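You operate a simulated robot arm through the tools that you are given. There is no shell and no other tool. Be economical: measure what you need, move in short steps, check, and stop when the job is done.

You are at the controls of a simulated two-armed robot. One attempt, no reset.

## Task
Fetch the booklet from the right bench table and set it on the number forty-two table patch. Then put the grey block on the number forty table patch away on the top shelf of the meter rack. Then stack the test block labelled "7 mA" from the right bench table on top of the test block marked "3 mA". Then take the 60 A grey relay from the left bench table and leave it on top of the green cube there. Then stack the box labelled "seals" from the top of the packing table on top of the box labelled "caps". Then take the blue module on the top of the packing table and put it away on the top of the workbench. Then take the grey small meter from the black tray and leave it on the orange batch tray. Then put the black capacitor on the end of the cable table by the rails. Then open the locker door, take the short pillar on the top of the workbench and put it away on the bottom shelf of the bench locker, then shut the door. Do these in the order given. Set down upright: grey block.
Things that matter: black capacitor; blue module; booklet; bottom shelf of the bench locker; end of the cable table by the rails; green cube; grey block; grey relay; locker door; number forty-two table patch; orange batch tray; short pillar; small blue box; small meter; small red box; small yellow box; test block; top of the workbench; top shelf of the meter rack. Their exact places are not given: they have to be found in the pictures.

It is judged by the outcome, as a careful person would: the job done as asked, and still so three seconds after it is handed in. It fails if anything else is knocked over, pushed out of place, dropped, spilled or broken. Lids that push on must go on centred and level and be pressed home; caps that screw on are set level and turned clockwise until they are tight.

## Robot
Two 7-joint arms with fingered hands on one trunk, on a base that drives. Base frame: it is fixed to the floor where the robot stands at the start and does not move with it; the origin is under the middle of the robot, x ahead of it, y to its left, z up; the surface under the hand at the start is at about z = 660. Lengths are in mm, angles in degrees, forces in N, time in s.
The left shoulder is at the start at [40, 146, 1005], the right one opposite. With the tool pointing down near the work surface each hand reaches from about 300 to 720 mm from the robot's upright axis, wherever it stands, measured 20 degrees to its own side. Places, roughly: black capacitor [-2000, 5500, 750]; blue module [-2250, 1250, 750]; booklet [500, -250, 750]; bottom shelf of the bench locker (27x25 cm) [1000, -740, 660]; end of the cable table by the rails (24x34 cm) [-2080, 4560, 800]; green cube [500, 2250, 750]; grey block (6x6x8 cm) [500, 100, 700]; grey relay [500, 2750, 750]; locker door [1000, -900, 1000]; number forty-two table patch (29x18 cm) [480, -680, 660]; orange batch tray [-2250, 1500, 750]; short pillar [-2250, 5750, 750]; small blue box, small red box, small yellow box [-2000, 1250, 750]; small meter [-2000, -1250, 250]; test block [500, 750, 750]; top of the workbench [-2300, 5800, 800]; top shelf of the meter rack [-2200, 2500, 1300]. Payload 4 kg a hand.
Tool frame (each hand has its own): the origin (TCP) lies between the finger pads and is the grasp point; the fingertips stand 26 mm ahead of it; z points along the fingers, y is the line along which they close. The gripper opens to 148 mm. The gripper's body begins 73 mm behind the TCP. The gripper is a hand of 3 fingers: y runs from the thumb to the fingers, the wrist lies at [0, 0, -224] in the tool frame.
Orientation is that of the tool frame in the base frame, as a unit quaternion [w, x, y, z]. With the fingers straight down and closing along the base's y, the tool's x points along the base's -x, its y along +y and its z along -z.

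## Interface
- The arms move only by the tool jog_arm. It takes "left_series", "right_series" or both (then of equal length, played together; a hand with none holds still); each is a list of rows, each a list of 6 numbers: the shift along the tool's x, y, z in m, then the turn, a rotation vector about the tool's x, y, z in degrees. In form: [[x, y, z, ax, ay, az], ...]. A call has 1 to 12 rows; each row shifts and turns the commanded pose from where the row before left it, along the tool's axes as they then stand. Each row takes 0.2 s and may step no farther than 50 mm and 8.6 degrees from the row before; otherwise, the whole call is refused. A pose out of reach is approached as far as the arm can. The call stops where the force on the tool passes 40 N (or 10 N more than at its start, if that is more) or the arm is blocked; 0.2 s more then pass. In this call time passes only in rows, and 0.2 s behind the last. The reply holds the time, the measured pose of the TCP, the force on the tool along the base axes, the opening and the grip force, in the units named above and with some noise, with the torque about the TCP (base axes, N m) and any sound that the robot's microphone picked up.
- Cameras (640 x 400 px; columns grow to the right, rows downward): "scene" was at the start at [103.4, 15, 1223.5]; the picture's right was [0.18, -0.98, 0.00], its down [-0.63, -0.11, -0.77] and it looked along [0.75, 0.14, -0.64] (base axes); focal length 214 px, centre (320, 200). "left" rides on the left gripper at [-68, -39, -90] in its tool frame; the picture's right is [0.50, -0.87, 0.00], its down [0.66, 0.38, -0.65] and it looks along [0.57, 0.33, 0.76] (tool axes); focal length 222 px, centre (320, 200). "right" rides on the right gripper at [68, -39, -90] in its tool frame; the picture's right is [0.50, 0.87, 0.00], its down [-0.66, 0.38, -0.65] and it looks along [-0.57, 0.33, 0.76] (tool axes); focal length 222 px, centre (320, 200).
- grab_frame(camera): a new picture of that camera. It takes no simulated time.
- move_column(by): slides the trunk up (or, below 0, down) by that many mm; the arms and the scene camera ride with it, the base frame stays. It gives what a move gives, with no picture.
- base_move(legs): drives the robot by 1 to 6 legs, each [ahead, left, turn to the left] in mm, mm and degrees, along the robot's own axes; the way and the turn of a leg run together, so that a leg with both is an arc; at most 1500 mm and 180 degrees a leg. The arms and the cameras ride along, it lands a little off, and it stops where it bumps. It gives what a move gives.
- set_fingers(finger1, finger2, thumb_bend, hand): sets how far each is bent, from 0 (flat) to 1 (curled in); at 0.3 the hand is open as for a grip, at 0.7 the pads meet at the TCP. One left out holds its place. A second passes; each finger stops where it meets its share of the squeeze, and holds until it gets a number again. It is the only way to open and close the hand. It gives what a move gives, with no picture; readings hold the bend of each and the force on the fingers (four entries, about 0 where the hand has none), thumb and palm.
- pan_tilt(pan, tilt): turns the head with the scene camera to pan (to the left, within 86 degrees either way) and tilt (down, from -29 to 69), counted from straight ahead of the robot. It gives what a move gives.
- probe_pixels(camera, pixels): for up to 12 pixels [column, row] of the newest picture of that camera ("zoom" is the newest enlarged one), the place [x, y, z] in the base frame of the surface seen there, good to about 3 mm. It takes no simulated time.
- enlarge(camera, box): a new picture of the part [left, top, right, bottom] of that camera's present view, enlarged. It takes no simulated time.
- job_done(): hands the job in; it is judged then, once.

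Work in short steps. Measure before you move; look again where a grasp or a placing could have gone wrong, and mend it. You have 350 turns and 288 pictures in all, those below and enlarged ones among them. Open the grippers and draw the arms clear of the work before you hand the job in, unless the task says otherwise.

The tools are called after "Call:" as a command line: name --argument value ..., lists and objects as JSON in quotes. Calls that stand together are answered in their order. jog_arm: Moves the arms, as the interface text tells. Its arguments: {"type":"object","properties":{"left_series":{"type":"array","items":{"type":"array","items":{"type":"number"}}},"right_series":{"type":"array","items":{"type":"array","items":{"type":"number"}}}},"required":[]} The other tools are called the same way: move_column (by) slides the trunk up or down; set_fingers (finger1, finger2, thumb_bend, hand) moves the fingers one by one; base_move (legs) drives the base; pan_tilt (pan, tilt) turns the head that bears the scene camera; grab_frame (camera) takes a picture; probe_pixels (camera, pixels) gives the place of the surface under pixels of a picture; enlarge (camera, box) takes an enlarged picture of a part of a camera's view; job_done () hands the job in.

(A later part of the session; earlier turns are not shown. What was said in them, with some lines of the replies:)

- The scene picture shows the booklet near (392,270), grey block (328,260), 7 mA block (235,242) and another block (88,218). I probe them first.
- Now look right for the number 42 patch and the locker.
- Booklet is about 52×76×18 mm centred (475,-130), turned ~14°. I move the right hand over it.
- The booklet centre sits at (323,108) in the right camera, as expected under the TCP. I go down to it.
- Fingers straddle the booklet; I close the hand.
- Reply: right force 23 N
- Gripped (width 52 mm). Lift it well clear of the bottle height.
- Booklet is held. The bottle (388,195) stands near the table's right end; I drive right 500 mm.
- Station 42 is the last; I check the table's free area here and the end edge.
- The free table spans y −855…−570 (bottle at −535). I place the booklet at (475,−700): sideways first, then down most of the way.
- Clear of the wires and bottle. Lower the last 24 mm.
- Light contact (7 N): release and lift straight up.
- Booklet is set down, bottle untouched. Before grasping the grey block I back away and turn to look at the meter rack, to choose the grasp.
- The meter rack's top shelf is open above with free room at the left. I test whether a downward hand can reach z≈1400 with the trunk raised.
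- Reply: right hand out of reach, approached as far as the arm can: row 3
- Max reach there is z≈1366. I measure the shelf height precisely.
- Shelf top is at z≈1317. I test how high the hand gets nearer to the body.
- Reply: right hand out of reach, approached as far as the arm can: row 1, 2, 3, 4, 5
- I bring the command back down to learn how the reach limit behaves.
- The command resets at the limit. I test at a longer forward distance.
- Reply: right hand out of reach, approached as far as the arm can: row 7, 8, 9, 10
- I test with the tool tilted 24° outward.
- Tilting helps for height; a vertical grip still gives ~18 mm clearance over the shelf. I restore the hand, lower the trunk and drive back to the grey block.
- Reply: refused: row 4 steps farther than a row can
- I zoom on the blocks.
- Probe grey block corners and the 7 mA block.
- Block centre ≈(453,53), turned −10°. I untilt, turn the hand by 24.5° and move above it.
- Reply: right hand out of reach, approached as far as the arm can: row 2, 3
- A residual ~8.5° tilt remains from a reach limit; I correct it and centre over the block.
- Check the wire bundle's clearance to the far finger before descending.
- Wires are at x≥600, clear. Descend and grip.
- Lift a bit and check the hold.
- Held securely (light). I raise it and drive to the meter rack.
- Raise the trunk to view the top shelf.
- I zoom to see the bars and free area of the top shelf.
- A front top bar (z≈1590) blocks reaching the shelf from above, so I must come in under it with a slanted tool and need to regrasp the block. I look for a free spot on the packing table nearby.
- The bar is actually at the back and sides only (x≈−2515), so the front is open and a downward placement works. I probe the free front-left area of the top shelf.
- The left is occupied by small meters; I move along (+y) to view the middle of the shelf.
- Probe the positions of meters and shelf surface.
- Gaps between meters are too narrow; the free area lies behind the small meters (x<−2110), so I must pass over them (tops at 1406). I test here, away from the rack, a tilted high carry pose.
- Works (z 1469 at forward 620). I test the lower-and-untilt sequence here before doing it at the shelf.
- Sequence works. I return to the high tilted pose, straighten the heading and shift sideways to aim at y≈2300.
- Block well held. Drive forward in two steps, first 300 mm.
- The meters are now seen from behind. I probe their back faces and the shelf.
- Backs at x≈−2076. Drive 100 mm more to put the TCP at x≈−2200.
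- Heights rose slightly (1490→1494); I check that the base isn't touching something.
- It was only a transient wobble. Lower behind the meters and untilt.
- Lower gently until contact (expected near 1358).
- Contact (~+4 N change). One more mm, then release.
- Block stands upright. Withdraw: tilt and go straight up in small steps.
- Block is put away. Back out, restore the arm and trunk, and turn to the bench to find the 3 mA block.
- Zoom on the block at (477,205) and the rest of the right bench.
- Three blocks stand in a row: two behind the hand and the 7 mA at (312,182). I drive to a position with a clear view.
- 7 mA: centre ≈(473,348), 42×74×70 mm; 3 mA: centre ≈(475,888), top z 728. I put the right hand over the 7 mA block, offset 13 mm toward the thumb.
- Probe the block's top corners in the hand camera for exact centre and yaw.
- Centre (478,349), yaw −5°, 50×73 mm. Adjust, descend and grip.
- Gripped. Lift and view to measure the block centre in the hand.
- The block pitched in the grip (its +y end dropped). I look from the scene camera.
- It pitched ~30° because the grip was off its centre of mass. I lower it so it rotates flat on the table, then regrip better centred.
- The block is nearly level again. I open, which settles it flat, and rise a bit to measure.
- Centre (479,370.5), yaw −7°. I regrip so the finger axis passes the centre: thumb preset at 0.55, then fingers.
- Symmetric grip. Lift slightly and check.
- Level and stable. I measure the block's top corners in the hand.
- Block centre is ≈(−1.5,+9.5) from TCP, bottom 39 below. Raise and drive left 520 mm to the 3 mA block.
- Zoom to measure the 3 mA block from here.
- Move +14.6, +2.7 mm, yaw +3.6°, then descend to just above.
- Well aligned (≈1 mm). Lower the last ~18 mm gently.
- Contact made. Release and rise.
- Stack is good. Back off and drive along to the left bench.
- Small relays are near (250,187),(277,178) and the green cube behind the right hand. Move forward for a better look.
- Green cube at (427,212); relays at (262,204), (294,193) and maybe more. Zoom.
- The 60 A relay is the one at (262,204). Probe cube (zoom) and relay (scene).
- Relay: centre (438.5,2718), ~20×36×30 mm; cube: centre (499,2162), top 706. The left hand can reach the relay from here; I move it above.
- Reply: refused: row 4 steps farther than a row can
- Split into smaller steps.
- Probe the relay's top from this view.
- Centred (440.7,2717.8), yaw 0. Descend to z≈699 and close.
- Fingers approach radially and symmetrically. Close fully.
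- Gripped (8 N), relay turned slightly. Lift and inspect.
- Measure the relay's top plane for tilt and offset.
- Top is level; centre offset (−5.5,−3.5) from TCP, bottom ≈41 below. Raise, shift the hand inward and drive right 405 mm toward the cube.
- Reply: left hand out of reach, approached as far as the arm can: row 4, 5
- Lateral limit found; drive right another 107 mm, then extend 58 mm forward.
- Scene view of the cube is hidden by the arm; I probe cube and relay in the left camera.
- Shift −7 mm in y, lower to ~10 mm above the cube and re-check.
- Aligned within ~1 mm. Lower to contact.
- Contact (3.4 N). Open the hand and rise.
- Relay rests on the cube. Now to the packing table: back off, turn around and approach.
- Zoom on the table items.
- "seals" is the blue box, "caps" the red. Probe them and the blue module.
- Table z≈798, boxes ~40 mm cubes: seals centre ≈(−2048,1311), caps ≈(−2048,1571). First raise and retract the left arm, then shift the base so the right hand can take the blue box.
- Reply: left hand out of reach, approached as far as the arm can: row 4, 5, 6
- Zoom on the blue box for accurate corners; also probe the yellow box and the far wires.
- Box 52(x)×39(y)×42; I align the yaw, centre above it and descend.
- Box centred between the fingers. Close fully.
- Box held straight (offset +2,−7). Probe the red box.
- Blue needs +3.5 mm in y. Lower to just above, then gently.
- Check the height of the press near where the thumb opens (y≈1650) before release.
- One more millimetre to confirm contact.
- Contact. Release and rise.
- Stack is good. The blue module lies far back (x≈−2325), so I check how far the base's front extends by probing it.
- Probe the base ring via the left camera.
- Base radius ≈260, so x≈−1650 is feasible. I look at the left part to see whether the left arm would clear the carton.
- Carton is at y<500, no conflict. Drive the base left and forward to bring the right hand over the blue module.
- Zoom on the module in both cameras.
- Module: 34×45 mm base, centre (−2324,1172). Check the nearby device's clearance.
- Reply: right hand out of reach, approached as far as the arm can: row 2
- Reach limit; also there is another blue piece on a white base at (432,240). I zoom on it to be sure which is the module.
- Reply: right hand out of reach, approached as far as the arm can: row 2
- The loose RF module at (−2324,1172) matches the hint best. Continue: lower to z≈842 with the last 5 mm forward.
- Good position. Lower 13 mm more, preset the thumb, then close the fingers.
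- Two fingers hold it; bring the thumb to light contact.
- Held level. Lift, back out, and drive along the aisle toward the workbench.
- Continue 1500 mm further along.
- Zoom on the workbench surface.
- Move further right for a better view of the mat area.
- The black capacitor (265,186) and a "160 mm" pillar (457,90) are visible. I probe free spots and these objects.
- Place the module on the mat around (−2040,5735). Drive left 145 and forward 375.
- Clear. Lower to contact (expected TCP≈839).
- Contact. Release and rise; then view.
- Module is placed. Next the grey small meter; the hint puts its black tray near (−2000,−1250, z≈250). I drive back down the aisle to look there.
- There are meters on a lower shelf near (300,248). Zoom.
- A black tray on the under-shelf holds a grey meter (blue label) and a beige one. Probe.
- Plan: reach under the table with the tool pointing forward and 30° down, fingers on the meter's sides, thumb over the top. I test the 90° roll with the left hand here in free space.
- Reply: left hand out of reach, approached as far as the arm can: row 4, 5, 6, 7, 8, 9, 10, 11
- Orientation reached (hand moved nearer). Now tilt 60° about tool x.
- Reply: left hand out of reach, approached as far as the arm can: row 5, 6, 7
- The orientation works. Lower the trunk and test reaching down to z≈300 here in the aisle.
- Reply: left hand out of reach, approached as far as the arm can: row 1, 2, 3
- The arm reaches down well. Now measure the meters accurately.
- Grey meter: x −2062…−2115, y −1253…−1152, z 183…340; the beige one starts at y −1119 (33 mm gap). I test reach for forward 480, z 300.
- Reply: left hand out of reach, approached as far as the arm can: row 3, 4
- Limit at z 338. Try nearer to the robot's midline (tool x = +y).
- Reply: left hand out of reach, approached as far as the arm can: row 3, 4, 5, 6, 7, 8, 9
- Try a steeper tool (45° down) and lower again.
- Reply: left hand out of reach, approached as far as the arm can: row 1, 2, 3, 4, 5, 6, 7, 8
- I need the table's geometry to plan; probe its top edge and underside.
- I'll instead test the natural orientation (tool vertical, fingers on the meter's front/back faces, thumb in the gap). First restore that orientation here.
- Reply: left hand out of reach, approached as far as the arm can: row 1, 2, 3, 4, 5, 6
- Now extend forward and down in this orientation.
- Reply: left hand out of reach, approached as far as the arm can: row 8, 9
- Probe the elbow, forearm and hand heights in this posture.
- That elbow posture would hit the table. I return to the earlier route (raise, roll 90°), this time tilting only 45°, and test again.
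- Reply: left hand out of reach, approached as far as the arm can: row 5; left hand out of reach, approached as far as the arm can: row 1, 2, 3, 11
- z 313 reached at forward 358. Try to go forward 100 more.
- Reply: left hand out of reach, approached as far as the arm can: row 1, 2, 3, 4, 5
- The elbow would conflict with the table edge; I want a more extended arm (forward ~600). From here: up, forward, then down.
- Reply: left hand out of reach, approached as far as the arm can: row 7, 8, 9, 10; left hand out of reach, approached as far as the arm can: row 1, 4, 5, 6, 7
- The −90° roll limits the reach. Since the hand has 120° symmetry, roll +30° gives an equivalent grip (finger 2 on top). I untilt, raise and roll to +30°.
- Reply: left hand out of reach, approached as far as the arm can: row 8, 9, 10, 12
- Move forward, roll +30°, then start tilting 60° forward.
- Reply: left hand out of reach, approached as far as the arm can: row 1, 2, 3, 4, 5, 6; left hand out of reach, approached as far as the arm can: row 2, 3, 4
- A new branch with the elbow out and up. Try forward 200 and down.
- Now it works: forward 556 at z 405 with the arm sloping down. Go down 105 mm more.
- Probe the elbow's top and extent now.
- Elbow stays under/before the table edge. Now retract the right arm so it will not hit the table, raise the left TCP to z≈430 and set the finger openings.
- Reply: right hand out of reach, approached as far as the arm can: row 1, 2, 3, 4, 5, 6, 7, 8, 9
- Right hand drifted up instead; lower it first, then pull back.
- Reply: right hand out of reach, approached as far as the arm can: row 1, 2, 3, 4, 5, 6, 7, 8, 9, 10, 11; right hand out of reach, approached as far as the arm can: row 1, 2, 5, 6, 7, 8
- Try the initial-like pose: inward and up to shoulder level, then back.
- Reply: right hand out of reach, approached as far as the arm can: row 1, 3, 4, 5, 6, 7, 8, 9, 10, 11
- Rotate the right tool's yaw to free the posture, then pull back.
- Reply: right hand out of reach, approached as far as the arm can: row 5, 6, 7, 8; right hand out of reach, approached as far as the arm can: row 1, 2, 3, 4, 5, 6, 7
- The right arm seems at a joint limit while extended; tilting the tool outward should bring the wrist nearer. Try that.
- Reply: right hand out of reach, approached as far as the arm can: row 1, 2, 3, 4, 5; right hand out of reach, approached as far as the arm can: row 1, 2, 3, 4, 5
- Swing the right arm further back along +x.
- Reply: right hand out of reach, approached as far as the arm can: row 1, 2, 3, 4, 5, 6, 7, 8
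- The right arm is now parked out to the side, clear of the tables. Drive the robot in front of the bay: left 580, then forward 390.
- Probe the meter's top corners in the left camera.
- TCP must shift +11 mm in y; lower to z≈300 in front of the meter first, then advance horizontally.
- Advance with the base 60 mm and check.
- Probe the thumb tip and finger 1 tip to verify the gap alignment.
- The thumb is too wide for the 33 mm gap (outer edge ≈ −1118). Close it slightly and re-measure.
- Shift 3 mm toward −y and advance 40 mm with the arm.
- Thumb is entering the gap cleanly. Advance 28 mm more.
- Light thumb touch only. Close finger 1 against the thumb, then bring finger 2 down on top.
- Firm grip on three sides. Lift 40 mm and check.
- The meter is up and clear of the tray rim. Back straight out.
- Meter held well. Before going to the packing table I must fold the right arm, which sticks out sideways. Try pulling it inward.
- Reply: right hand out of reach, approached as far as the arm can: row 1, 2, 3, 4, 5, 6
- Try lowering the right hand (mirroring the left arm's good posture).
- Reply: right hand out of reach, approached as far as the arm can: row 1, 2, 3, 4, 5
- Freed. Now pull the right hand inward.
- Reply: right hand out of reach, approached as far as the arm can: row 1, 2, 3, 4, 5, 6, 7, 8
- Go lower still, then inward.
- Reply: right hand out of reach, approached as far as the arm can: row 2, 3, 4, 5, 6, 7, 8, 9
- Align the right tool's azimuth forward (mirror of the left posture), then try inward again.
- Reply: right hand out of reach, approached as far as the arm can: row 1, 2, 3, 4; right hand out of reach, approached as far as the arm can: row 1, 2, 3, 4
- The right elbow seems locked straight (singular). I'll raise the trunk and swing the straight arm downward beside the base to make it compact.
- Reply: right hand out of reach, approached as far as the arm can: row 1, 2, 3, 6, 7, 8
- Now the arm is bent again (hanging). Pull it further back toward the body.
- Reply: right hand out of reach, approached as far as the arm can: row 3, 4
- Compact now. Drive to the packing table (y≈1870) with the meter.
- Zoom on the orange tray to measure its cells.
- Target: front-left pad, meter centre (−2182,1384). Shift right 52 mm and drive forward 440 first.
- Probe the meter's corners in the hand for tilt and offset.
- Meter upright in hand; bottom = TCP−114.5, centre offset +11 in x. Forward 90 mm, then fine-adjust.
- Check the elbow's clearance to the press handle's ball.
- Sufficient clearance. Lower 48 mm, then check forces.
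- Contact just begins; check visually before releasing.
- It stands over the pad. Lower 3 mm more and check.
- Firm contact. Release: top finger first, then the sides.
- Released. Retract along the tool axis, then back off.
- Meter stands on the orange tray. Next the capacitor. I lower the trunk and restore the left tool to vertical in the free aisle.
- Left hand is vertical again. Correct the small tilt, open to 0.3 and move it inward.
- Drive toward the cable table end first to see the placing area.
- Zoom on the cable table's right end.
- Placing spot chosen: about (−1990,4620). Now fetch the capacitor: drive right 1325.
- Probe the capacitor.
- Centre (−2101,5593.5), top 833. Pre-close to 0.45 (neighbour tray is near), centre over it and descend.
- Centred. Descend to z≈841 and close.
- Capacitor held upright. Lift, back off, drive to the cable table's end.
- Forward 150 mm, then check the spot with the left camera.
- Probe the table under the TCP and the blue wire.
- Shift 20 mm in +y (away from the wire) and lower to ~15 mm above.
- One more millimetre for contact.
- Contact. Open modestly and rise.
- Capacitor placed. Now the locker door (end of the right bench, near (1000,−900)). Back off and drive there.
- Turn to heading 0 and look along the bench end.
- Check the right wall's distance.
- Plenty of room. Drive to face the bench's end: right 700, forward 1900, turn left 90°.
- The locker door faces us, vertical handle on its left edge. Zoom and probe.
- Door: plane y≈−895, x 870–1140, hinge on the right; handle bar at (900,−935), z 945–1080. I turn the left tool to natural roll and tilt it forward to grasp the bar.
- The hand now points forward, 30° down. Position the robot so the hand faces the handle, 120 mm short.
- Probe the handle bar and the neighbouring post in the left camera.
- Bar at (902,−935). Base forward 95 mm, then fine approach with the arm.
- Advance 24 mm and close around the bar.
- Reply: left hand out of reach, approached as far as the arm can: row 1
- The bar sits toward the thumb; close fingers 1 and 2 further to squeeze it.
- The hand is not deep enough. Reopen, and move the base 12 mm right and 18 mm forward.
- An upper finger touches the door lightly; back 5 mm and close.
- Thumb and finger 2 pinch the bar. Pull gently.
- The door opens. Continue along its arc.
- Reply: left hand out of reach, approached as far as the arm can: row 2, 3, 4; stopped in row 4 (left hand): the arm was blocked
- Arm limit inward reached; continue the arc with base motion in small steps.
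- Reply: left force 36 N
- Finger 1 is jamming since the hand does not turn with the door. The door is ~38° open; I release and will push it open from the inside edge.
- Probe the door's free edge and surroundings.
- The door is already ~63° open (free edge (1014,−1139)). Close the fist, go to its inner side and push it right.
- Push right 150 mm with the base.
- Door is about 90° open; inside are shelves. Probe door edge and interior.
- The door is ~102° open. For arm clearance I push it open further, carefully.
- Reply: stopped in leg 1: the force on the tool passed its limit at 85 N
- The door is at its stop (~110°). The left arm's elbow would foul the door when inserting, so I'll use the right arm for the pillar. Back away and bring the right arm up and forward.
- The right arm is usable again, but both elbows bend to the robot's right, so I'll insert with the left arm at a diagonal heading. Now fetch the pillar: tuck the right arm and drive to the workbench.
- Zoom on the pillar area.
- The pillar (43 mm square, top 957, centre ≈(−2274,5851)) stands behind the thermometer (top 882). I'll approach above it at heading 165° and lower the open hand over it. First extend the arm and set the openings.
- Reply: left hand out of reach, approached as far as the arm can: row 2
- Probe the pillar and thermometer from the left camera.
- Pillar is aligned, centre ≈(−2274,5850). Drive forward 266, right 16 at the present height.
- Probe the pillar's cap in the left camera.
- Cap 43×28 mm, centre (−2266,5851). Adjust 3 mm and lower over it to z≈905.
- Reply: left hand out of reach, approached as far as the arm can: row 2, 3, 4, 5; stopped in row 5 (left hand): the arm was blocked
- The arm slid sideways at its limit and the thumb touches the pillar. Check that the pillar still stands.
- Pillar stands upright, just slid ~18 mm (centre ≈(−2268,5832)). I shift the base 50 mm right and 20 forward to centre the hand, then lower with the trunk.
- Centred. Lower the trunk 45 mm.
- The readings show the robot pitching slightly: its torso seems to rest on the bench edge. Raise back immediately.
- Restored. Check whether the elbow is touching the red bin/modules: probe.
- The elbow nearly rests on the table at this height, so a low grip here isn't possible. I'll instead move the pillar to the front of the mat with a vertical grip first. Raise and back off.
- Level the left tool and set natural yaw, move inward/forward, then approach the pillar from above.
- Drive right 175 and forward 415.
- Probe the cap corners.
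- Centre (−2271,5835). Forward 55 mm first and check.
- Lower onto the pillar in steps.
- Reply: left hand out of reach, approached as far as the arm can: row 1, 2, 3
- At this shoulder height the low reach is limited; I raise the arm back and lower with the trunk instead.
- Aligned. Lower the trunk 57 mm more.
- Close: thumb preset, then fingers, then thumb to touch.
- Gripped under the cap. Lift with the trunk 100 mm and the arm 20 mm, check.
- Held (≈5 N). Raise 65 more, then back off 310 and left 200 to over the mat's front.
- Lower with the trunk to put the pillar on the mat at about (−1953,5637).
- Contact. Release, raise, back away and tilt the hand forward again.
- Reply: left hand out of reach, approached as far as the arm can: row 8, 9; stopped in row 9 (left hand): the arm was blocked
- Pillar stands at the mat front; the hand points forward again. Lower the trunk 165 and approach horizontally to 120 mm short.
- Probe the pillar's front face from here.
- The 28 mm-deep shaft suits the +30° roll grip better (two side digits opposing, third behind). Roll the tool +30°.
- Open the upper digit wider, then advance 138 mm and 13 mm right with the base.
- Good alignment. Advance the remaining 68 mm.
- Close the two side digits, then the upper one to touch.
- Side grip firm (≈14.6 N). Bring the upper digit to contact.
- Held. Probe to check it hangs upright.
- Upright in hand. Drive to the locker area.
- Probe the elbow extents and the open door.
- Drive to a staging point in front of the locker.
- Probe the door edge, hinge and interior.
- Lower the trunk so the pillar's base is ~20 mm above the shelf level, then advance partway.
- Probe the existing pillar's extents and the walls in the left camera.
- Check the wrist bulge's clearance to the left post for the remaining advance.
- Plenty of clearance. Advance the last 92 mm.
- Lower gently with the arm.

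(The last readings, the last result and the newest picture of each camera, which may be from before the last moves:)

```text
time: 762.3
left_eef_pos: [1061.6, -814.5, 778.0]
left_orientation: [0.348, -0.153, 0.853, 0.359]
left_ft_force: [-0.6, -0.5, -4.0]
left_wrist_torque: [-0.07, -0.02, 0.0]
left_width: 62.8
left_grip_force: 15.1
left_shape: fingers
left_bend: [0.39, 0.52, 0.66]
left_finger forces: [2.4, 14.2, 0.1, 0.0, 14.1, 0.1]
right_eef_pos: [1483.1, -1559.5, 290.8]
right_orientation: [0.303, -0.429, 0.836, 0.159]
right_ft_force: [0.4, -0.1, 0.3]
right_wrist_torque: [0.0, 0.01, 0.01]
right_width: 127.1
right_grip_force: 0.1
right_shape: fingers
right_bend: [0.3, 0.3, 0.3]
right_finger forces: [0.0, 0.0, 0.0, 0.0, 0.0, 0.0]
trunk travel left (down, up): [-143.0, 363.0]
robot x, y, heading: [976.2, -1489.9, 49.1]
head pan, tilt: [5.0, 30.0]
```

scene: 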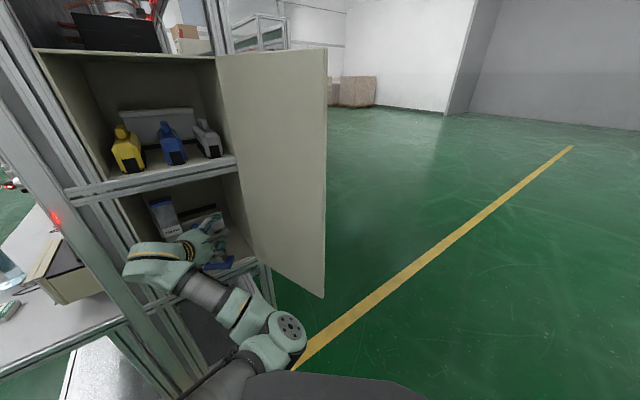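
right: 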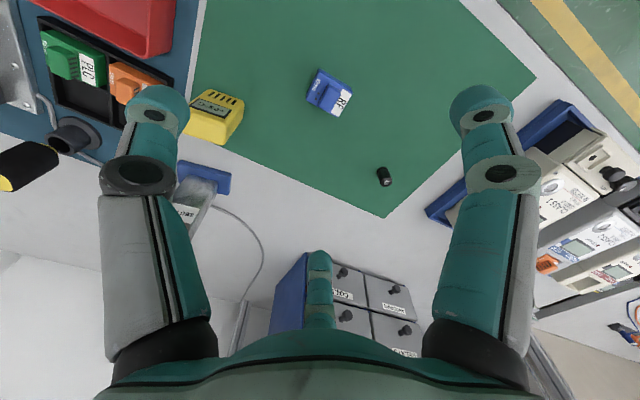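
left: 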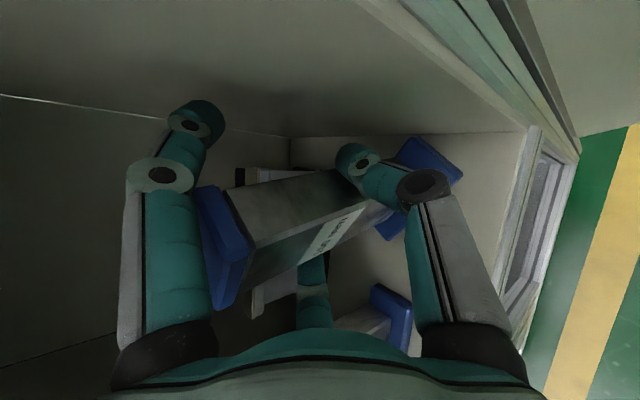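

The arm drifted 16 mm left (still clear). Finish the lowering with small trunk steps.

Call:
move_column --by -6

Call:
move_column --by -2

```text
time: 762.8
left_eef_pos: [1062.9, -813.6, 774.0]
left_orientation: [0.348, -0.155, 0.852, 0.359]
left_ft_force: [0.5, -0.9, -0.3]
left_wrist_torque: [-0.01, 0.09, 0.01]
left_width: 63.0
left_grip_force: 16.1
left_shape: fingers
left_bend: [0.38, 0.52, 0.66]
left_finger forces: [3.8, 14.1, 0.0, 0.1, 14.3, 0.0]
right_eef_pos: [1481.8, -1558.4, 285.0]
right_orientation: [0.302, -0.429, 0.836, 0.159]
right_ft_force: [-0.6, 0.0, -0.3]
right_wrist_torque: [0.0, 0.01, -0.01]
right_width: 127.1
right_grip_force: 0.1
right_shape: fingers
right_bend: [0.3, 0.3, 0.3]
right_finger forces: [0.0, 0.0, 0.1, 0.0, 0.0, 0.0]
trunk travel left (down, up): [-137.0, 369.0]
robot x, y, heading: [982.8, -1484.3, 49.1]
head pan, tilt: [5.0, 30.0]
```

```text
time: 763.4
left_eef_pos: [1064.4, -814.6, 773.0]
left_orientation: [0.349, -0.156, 0.851, 0.36]
left_ft_force: [2.6, -1.6, 4.0]
left_wrist_torque: [0.0, 0.07, 0.05]
left_width: 64.0
left_grip_force: 17.1
left_shape: fingers
left_bend: [0.38, 0.52, 0.66]
left_finger forces: [5.5, 13.4, 0.0, 0.1, 15.8, 0.0]
right_eef_pos: [1481.9, -1559.2, 281.6]
right_orientation: [0.303, -0.429, 0.836, 0.16]
right_ft_force: [0.2, -0.7, 0.5]
right_wrist_torque: [0.0, 0.0, 0.0]
right_width: 127.1
right_grip_force: 0.1
right_shape: fingers
right_bend: [0.3, 0.3, 0.3]
right_finger forces: [0.1, 0.1, 0.1, 0.1, 0.0, 0.0]
trunk travel left (down, up): [-135.0, 371.0]
robot x, y, heading: [979.0, -1487.1, 48.8]
head pan, tilt: [5.0, 30.0]
```

Contact. Release: upper digit first, then the sides modestly.

Call:
set_fingers --hand "left" --finger1 0.08

Call:
set_fingers --hand "left" --finger2 0.4 --thumb_bend 0.52

Call:
grab_frame --camera "left"

```text
time: 764.4
left_eef_pos: [1062.4, -814.6, 769.9]
left_orientation: [0.349, -0.157, 0.852, 0.358]
left_ft_force: [0.1, 0.8, -1.2]
left_wrist_torque: [0.01, 0.04, 0.01]
left_width: 102.8
left_grip_force: 14.7
left_shape: fingers
left_bend: [0.08, 0.52, 0.67]
left_finger forces: [0.1, 14.4, 0.1, 0.1, 14.1, 0.0]
right_eef_pos: [1483.3, -1558.7, 282.6]
right_orientation: [0.303, -0.428, 0.837, 0.159]
right_ft_force: [0.3, 0.3, 0.7]
right_wrist_torque: [0.02, -0.02, 0.02]
right_width: 126.9
right_grip_force: 0.1
right_shape: fingers
right_bend: [0.3, 0.3, 0.3]
right_finger forces: [0.1, 0.0, 0.0, 0.0, 0.0, 0.1]
trunk travel left (down, up): [-135.0, 371.0]
robot x, y, heading: [980.5, -1483.0, 49.3]
head pan, tilt: [5.0, 30.0]
```

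```text
time: 765.4
left_eef_pos: [1063.1, -814.0, 772.0]
left_orientation: [0.348, -0.156, 0.852, 0.359]
left_ft_force: [0.4, -0.1, -0.3]
left_wrist_torque: [0.04, 0.02, -0.04]
left_width: 118.1
left_grip_force: 0.1
left_shape: fingers
left_bend: [0.08, 0.4, 0.52]
left_finger forces: [0.1, 0.0, 0.1, 0.0, 0.0, 0.0]
right_eef_pos: [1483.0, -1559.2, 281.4]
right_orientation: [0.303, -0.429, 0.836, 0.159]
right_ft_force: [-0.2, -0.1, -0.1]
right_wrist_torque: [0.03, -0.03, -0.01]
right_width: 127.1
right_grip_force: 0.1
right_shape: fingers
right_bend: [0.3, 0.3, 0.3]
right_finger forces: [0.0, 0.0, 0.0, 0.1, 0.0, 0.0]
trunk travel left (down, up): [-135.0, 371.0]
robot x, y, heading: [980.2, -1483.5, 49.4]
head pan, tilt: [5.0, 30.0]
```

```text
46 pictures are left
```

left: 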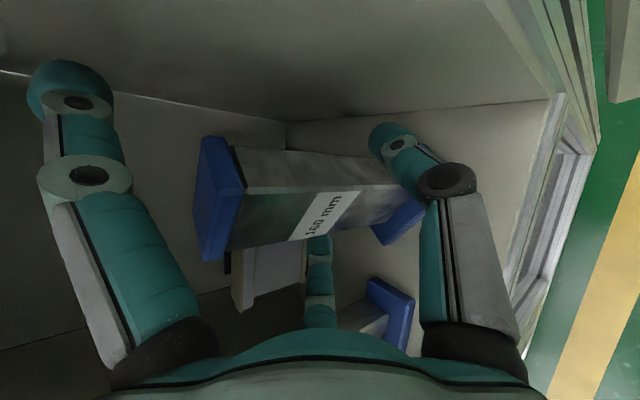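

Pillar stands on the shelf. Open the thumb a bit more, raise 25 mm and back straight out.

Call:
set_fingers --hand "left" --thumb_bend 0.45 --finger2 0.36

Call:
move_column --by 25

Call:
base_move --legs '[[-300, 0, 0]]'

Call:
grab_frame --camera "scene"

Call:
grab_frame --camera "left"

```text
time: 766.4
left_eef_pos: [1062.4, -815.0, 772.0]
left_orientation: [0.349, -0.156, 0.851, 0.359]
left_ft_force: [-0.2, 0.1, -0.2]
left_wrist_torque: [0.0, -0.01, -0.02]
left_width: 127.5
left_grip_force: 0.0
left_shape: fingers
left_bend: [0.08, 0.36, 0.45]
left_finger forces: [0.1, 0.1, 0.0, 0.0, 0.0, 0.0]
right_eef_pos: [1481.3, -1559.2, 283.8]
right_orientation: [0.304, -0.428, 0.836, 0.159]
right_ft_force: [-0.4, -0.1, 0.0]
right_wrist_torque: [0.02, -0.01, -0.04]
right_width: 126.9
right_grip_force: 0.2
right_shape: fingers
right_bend: [0.3, 0.3, 0.3]
right_finger forces: [0.1, 0.0, 0.0, 0.1, 0.0, 0.0]
trunk travel left (down, up): [-135.0, 371.0]
robot x, y, heading: [979.8, -1487.4, 49.2]
head pan, tilt: [5.0, 30.0]
```

```text
time: 767.1
left_eef_pos: [1062.1, -814.5, 797.7]
left_orientation: [0.349, -0.156, 0.852, 0.359]
left_ft_force: [0.5, 0.4, 0.0]
left_wrist_torque: [-0.01, 0.01, 0.01]
left_width: 127.6
left_grip_force: 0.0
left_shape: fingers
left_bend: [0.08, 0.36, 0.45]
left_finger forces: [0.1, 0.0, 0.0, 0.1, 0.0, 0.1]
right_eef_pos: [1482.8, -1559.2, 306.7]
right_orientation: [0.303, -0.428, 0.836, 0.159]
right_ft_force: [0.8, -0.3, 1.3]
right_wrist_torque: [-0.01, 0.02, 0.0]
right_width: 127.0
right_grip_force: 0.1
right_shape: fingers
right_bend: [0.3, 0.3, 0.3]
right_finger forces: [0.0, 0.1, 0.0, 0.0, 0.0, 0.0]
trunk travel left (down, up): [-160.0, 346.0]
robot x, y, heading: [981.2, -1487.5, 49.0]
head pan, tilt: [5.0, 30.0]
```

```text
time: 769.1
left_eef_pos: [864.9, -1042.9, 797.9]
left_orientation: [0.349, -0.156, 0.851, 0.359]
left_ft_force: [-0.1, 0.6, 0.7]
left_wrist_torque: [-0.01, -0.01, 0.02]
left_width: 127.7
left_grip_force: 0.1
left_shape: fingers
left_bend: [0.08, 0.36, 0.45]
left_finger forces: [0.1, 0.0, 0.1, 0.0, 0.0, 0.0]
right_eef_pos: [1284.9, -1787.9, 307.6]
right_orientation: [0.304, -0.428, 0.836, 0.16]
right_ft_force: [-0.5, 0.2, -0.3]
right_wrist_torque: [0.01, 0.0, 0.02]
right_width: 126.9
right_grip_force: 0.1
right_shape: fingers
right_bend: [0.3, 0.3, 0.3]
right_finger forces: [0.0, 0.0, 0.0, 0.1, 0.0, 0.1]
trunk travel left (down, up): [-160.0, 346.0]
robot x, y, heading: [783.0, -1711.4, 48.8]
head pan, tilt: [5.0, 30.0]
```

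```text
45 pictures are left
```

scene: 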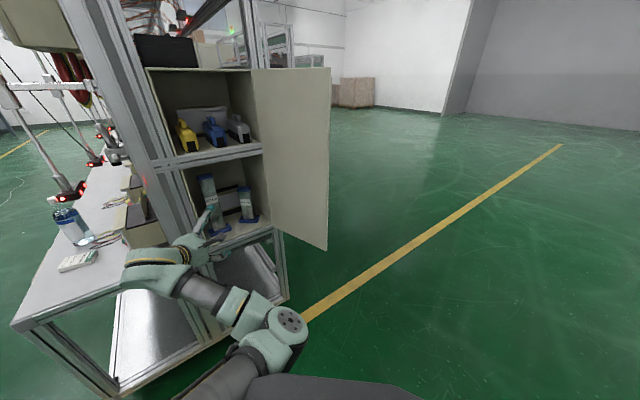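

```text
44 pictures are left
```

left: 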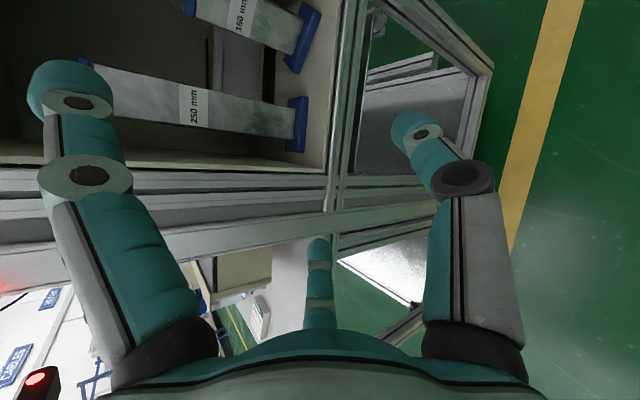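

Both pillars stand. Verify the pillar's base lies fully on the shelf (door must close).

Call:
enlarge --camera "scene" --box '[180, 150, 290, 250]'

Call:
probe_pixels --camera "zoom" --pixels '[[385, 275], [430, 260], [350, 265], [380, 250], [385, 150], [230, 320], [265, 310], [420, 275]]'

```text
4.00 times, centred on (235, 200) of scene
```

zoom: 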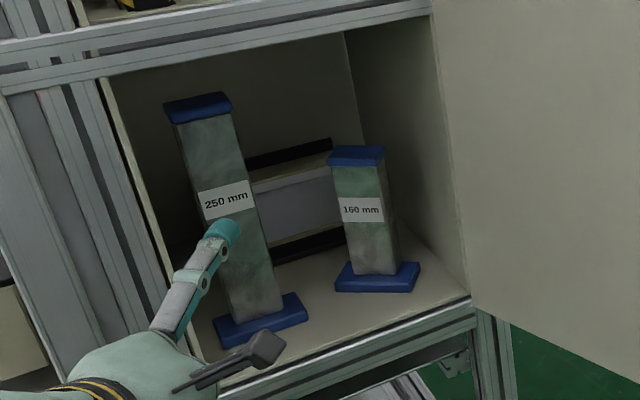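

```text
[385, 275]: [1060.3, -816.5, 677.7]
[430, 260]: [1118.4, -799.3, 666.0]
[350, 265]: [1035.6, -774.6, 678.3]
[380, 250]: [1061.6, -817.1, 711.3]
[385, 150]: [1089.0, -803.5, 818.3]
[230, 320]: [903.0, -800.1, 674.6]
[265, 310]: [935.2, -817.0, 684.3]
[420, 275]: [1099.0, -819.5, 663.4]
```

The pillar is well inside. Now shut the door: make a fist, go around to the door's outer side.

Call:
set_fingers --hand "left" --finger1 0.65 --finger2 0.65 --thumb_bend 0.65

Call:
base_move --legs '[[-300, 0, 0], [0, 0, 41], [0, -1090, 0], [240, 0, 0]]'

Call:
pan_tilt --pan 35 --tilt 30

Call:
grab_frame --camera "scene"

```text
time: 770.1
left_eef_pos: [864.0, -1041.9, 797.1]
left_orientation: [0.348, -0.156, 0.851, 0.36]
left_ft_force: [-0.2, 1.0, 0.0]
left_wrist_torque: [0.0, 0.02, 0.03]
left_width: 14.4
left_grip_force: 0.1
left_shape: fingers
left_bend: [0.65, 0.65, 0.65]
left_finger forces: [0.0, 0.1, 0.0, 0.1, 0.1, 0.0]
right_eef_pos: [1284.9, -1787.0, 307.3]
right_orientation: [0.303, -0.429, 0.836, 0.158]
right_ft_force: [0.7, 0.1, 0.6]
right_wrist_torque: [0.03, 0.02, -0.04]
right_width: 127.3
right_grip_force: 0.0
right_shape: fingers
right_bend: [0.3, 0.3, 0.3]
right_finger forces: [0.2, 0.0, 0.0, 0.0, 0.1, 0.0]
trunk travel left (down, up): [-160.0, 346.0]
robot x, y, heading: [785.0, -1710.7, 49.0]
head pan, tilt: [5.0, 30.0]
```

```text
time: 780.5
left_eef_pos: [1258.6, -1131.6, 796.6]
left_orientation: [0.196, -0.451, 0.739, 0.461]
left_ft_force: [0.6, -0.1, -0.4]
left_wrist_torque: [-0.02, 0.04, -0.03]
left_width: 14.5
left_grip_force: 0.1
left_shape: fingers
left_bend: [0.65, 0.65, 0.65]
left_finger forces: [0.1, 0.0, 0.0, 0.0, 0.0, 0.0]
right_eef_pos: [2069.0, -1406.7, 306.9]
right_orientation: [-0.226, 0.699, -0.627, -0.257]
right_ft_force: [0.8, 0.3, -0.2]
right_wrist_torque: [0.01, -0.01, 0.0]
right_width: 126.8
right_grip_force: 0.1
right_shape: fingers
right_bend: [0.3, 0.3, 0.3]
right_finger forces: [0.0, 0.0, 0.0, 0.0, 0.0, 0.0]
trunk travel left (down, up): [-160.0, 346.0]
robot x, y, heading: [1644.3, -1688.3, 90.8]
head pan, tilt: [5.0, 30.0]
```

```text
time: 781.5
left_eef_pos: [1258.5, -1131.7, 799.0]
left_orientation: [0.195, -0.45, 0.739, 0.461]
left_ft_force: [-0.2, 0.2, 0.1]
left_wrist_torque: [-0.05, 0.01, -0.02]
left_width: 14.6
left_grip_force: 0.1
left_shape: fingers
left_bend: [0.65, 0.65, 0.65]
left_finger forces: [0.0, 0.0, 0.0, 0.1, 0.0, 0.0]
right_eef_pos: [2068.1, -1407.3, 307.8]
right_orientation: [-0.227, 0.699, -0.628, -0.257]
right_ft_force: [0.6, -0.1, -0.3]
right_wrist_torque: [-0.01, 0.01, -0.02]
right_width: 127.0
right_grip_force: 0.1
right_shape: fingers
right_bend: [0.3, 0.3, 0.3]
right_finger forces: [0.1, 0.1, 0.0, 0.0, 0.0, 0.1]
trunk travel left (down, up): [-160.0, 346.0]
robot x, y, heading: [1647.2, -1687.2, 90.9]
head pan, tilt: [35.0, 30.0]
```

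```text
42 pictures are left
```

scene: 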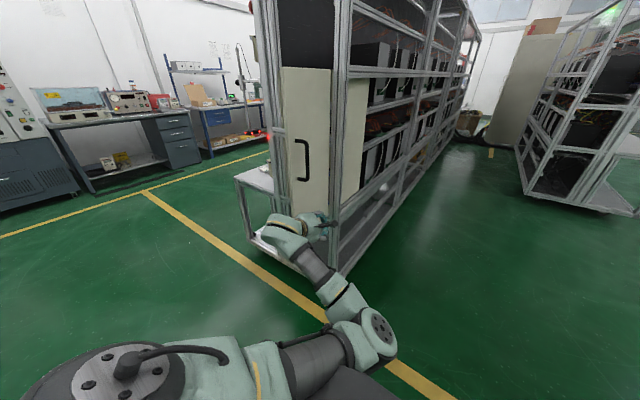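

Hand is right of the door edge. Sweep left to swing the door.

Call:
base_move --legs '[[30, 0, 0], [0, 200, 0]]'

Call:
grab_frame --camera "scene"

```text
time: 783.5
left_eef_pos: [1055.5, -1106.4, 797.1]
left_orientation: [0.196, -0.452, 0.738, 0.461]
left_ft_force: [0.6, -0.3, -0.5]
left_wrist_torque: [0.04, -0.01, 0.0]
left_width: 14.4
left_grip_force: 0.0
left_shape: fingers
left_bend: [0.65, 0.65, 0.65]
left_finger forces: [0.0, 0.1, 0.1, 0.0, 0.1, 0.0]
right_eef_pos: [1868.6, -1378.7, 307.6]
right_orientation: [-0.225, 0.7, -0.627, -0.257]
right_ft_force: [-0.4, -0.5, 0.5]
right_wrist_torque: [-0.02, -0.01, 0.0]
right_width: 126.9
right_grip_force: 0.1
right_shape: fingers
right_bend: [0.3, 0.3, 0.3]
right_finger forces: [0.1, 0.1, 0.1, 0.0, 0.0, 0.0]
trunk travel left (down, up): [-160.0, 346.0]
robot x, y, heading: [1444.7, -1661.3, 90.9]
head pan, tilt: [35.0, 30.0]
```

```text
41 pictures are left
```

scene: 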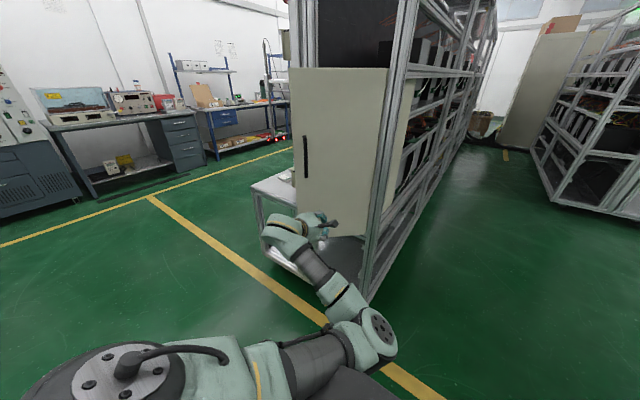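

Door is swinging shut. Probe its edge.

Call:
probe_pixels --camera "scene" --pixels '[[292, 120], [297, 190], [385, 90], [340, 150], [306, 150]]'

```text
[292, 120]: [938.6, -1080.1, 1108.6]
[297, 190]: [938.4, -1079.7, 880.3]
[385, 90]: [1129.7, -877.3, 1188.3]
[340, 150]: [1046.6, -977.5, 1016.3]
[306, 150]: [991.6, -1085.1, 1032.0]
```

Move left 85, then push forward to nearly closed.

Call:
base_move --legs '[[0, 85, -0.9], [120, 0, 0]]'

Call:
grab_frame --camera "scene"

```text
time: 785.5
left_eef_pos: [979.8, -978.7, 797.5]
left_orientation: [0.199, -0.445, 0.742, 0.459]
left_ft_force: [-0.2, 0.6, 0.6]
left_wrist_torque: [0.02, -0.02, 0.03]
left_width: 13.8
left_grip_force: 0.0
left_shape: fingers
left_bend: [0.65, 0.65, 0.65]
left_finger forces: [0.0, 0.0, 0.0, 0.1, 0.0, 0.0]
right_eef_pos: [1786.5, -1264.5, 307.1]
right_orientation: [-0.227, 0.695, -0.633, -0.255]
right_ft_force: [0.7, -0.7, -0.7]
right_wrist_torque: [0.0, 0.01, 0.0]
right_width: 127.0
right_grip_force: 0.0
right_shape: fingers
right_bend: [0.3, 0.3, 0.3]
right_finger forces: [0.0, 0.1, 0.0, 0.0, 0.0, 0.0]
trunk travel left (down, up): [-160.0, 346.0]
robot x, y, heading: [1361.3, -1537.5, 90.0]
head pan, tilt: [35.0, 30.0]
```

```text
40 pictures are left
```

scene: 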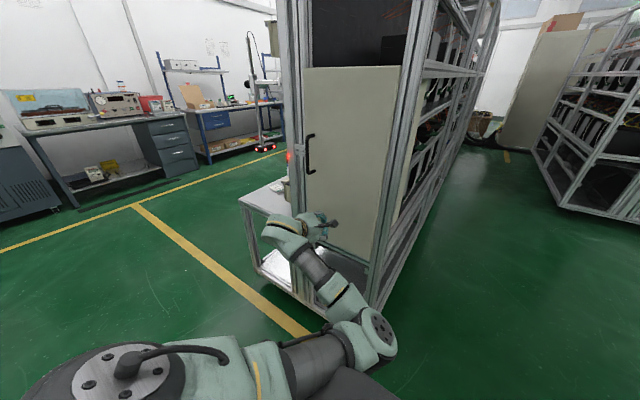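

Door nearly closed. Push 45 mm more.

Call:
base_move --legs '[[40, 25, 0]]'

Call:
grab_frame --camera "scene"

Call:
probe_pixels --camera "scene" --pixels '[[306, 100], [306, 200], [400, 80], [350, 150], [312, 155], [295, 150], [330, 90]]'

```text
time: 786.4
left_eef_pos: [954.7, -937.6, 796.4]
left_orientation: [0.198, -0.446, 0.742, 0.459]
left_ft_force: [-0.2, 0.6, 0.3]
left_wrist_torque: [0.01, 0.0, -0.03]
left_width: 13.5
left_grip_force: 0.0
left_shape: fingers
left_bend: [0.65, 0.65, 0.65]
left_finger forces: [0.0, 0.1, 0.0, 0.0, 0.0, 0.0]
right_eef_pos: [1761.0, -1226.1, 306.0]
right_orientation: [-0.228, 0.694, -0.634, -0.254]
right_ft_force: [-0.5, 0.6, 0.3]
right_wrist_torque: [0.01, -0.01, 0.01]
right_width: 127.1
right_grip_force: 0.0
right_shape: fingers
right_bend: [0.3, 0.3, 0.3]
right_finger forces: [0.0, 0.1, 0.0, 0.0, 0.0, 0.1]
trunk travel left (down, up): [-160.0, 346.0]
robot x, y, heading: [1332.4, -1499.2, 89.9]
head pan, tilt: [35.0, 30.0]
```

```text
39 pictures are left
```

scene: 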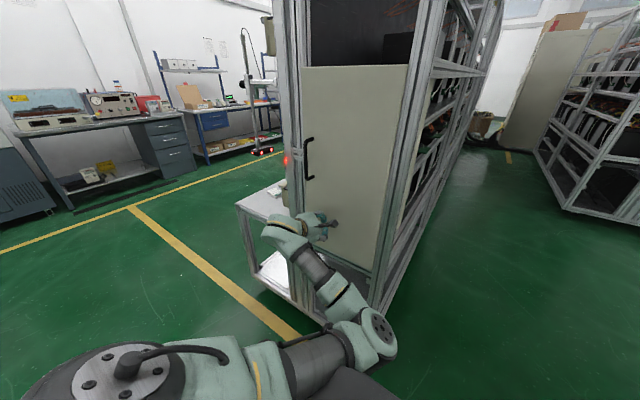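

```text
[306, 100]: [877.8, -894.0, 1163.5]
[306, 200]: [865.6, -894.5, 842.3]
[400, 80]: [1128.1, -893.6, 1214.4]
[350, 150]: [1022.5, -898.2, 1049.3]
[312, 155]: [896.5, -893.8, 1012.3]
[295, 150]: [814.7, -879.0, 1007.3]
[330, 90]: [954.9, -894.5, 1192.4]
```

Door face is at y≈−894 everywhere, as originally closed. A light extra push to make sure.

Call:
base_move --legs '[[14, 0, 0]]'

```text
time: 787.1
left_eef_pos: [953.4, -925.5, 797.5]
left_orientation: [0.198, -0.446, 0.741, 0.461]
left_ft_force: [0.6, -4.3, 1.1]
left_wrist_torque: [0.02, -0.01, -0.03]
left_width: 11.2
left_grip_force: 2.4
left_shape: fingers
left_bend: [0.67, 0.65, 0.65]
left_finger forces: [4.5, 0.0, 0.0, 0.1, 0.0, 0.1]
right_eef_pos: [1761.7, -1211.0, 306.7]
right_orientation: [-0.227, 0.695, -0.633, -0.255]
right_ft_force: [-0.4, 0.8, -0.6]
right_wrist_torque: [0.0, 0.01, 0.0]
right_width: 126.8
right_grip_force: 0.1
right_shape: fingers
right_bend: [0.3, 0.3, 0.3]
right_finger forces: [0.1, 0.0, 0.1, 0.0, 0.0, 0.1]
trunk travel left (down, up): [-160.0, 346.0]
robot x, y, heading: [1332.2, -1486.5, 90.1]
head pan, tilt: [35.0, 30.0]
```

The door is at its stop. Back off, open the hand and check.

Call:
base_move --legs '[[-450, 0, 0]]'

Call:
set_fingers --hand "left" --finger1 0.3 --finger2 0.3 --thumb_bend 0.3

Call:
grab_frame --camera "scene"

Call:
probe_pixels --camera "scene" --pixels '[[320, 150], [325, 200], [380, 130], [350, 160]]'

```text
time: 789.9
left_eef_pos: [960.3, -1367.8, 798.8]
left_orientation: [0.204, -0.437, 0.746, 0.458]
left_ft_force: [-0.1, 0.0, -0.3]
left_wrist_torque: [0.01, -0.02, 0.01]
left_width: 13.7
left_grip_force: 0.1
left_shape: fingers
left_bend: [0.65, 0.65, 0.65]
left_finger forces: [0.0, 0.0, 0.0, 0.0, 0.1, 0.0]
right_eef_pos: [1763.1, -1669.8, 307.7]
right_orientation: [-0.231, 0.688, -0.64, -0.253]
right_ft_force: [0.2, 0.4, -0.3]
right_wrist_torque: [0.03, -0.01, 0.01]
right_width: 126.9
right_grip_force: 0.0
right_shape: fingers
right_bend: [0.3, 0.3, 0.3]
right_finger forces: [0.1, 0.1, 0.0, 0.0, 0.0, 0.0]
trunk travel left (down, up): [-160.0, 346.0]
robot x, y, heading: [1333.6, -1936.5, 89.0]
head pan, tilt: [35.0, 30.0]
```

```text
time: 790.9
left_eef_pos: [960.7, -1368.9, 798.2]
left_orientation: [0.204, -0.438, 0.747, 0.458]
left_ft_force: [0.1, -0.2, 0.3]
left_wrist_torque: [0.0, -0.01, 0.01]
left_width: 126.6
left_grip_force: 0.1
left_shape: fingers
left_bend: [0.3, 0.3, 0.3]
left_finger forces: [0.0, 0.0, 0.1, 0.1, 0.0, 0.0]
right_eef_pos: [1762.5, -1668.3, 307.5]
right_orientation: [-0.231, 0.688, -0.64, -0.253]
right_ft_force: [-0.2, 0.0, 0.8]
right_wrist_torque: [-0.03, -0.01, -0.02]
right_width: 127.0
right_grip_force: 0.1
right_shape: fingers
right_bend: [0.3, 0.3, 0.3]
right_finger forces: [0.0, 0.0, 0.0, 0.0, 0.0, 0.1]
trunk travel left (down, up): [-160.0, 346.0]
robot x, y, heading: [1331.5, -1928.3, 89.1]
head pan, tilt: [35.0, 30.0]
```

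```text
38 pictures are left
```

scene: 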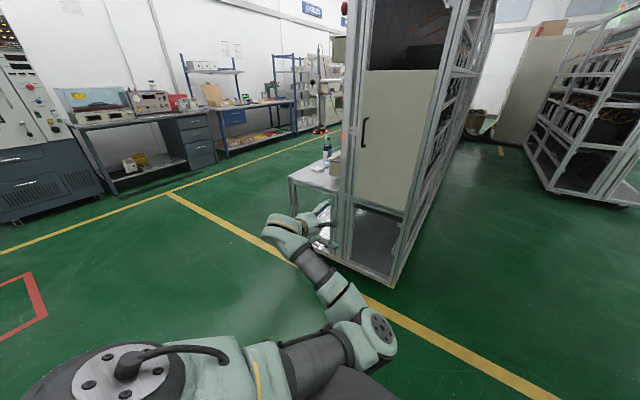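

```text
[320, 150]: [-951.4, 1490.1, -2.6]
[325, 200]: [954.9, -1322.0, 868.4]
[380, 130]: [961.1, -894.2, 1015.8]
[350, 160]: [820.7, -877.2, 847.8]
```

The door stays shut, the hands are open and the arms are clear, so I hand the job in.

Call:
job_done

```text
The job is handed in.
```

All nine tasks were carried out in the order given, and the job has been handed in; I had no result back from the judging.

Things that did not go cleanly, or that I had to judge:

- **7 mA block:** it tipped about 30 degrees in the first grip. I set it back down and regripped it before stacking.
- **Short pillar:** the thumb slid it about 18 mm on the workbench while it stayed upright. I then moved it to the front of the green mat so I could grip it for the locker.
- **Workbench contact:** while reaching for the pillar, the robot briefly pressed on the bench, most likely with the left elbow. I raised it at once, and nothing nearby looked moved in later pictures.
- **Locker door:** I pushed it open hard against its stop, with a tool force of about 85 N. It closed normally afterwards.
- **Grey block:** the front of the meter rack's top shelf was full, so it stands upright behind the row of small meters.
- **Blue module:** three blue pieces were on or near the packing table. I took the loose one labelled "RF", which matched the hinted position best.
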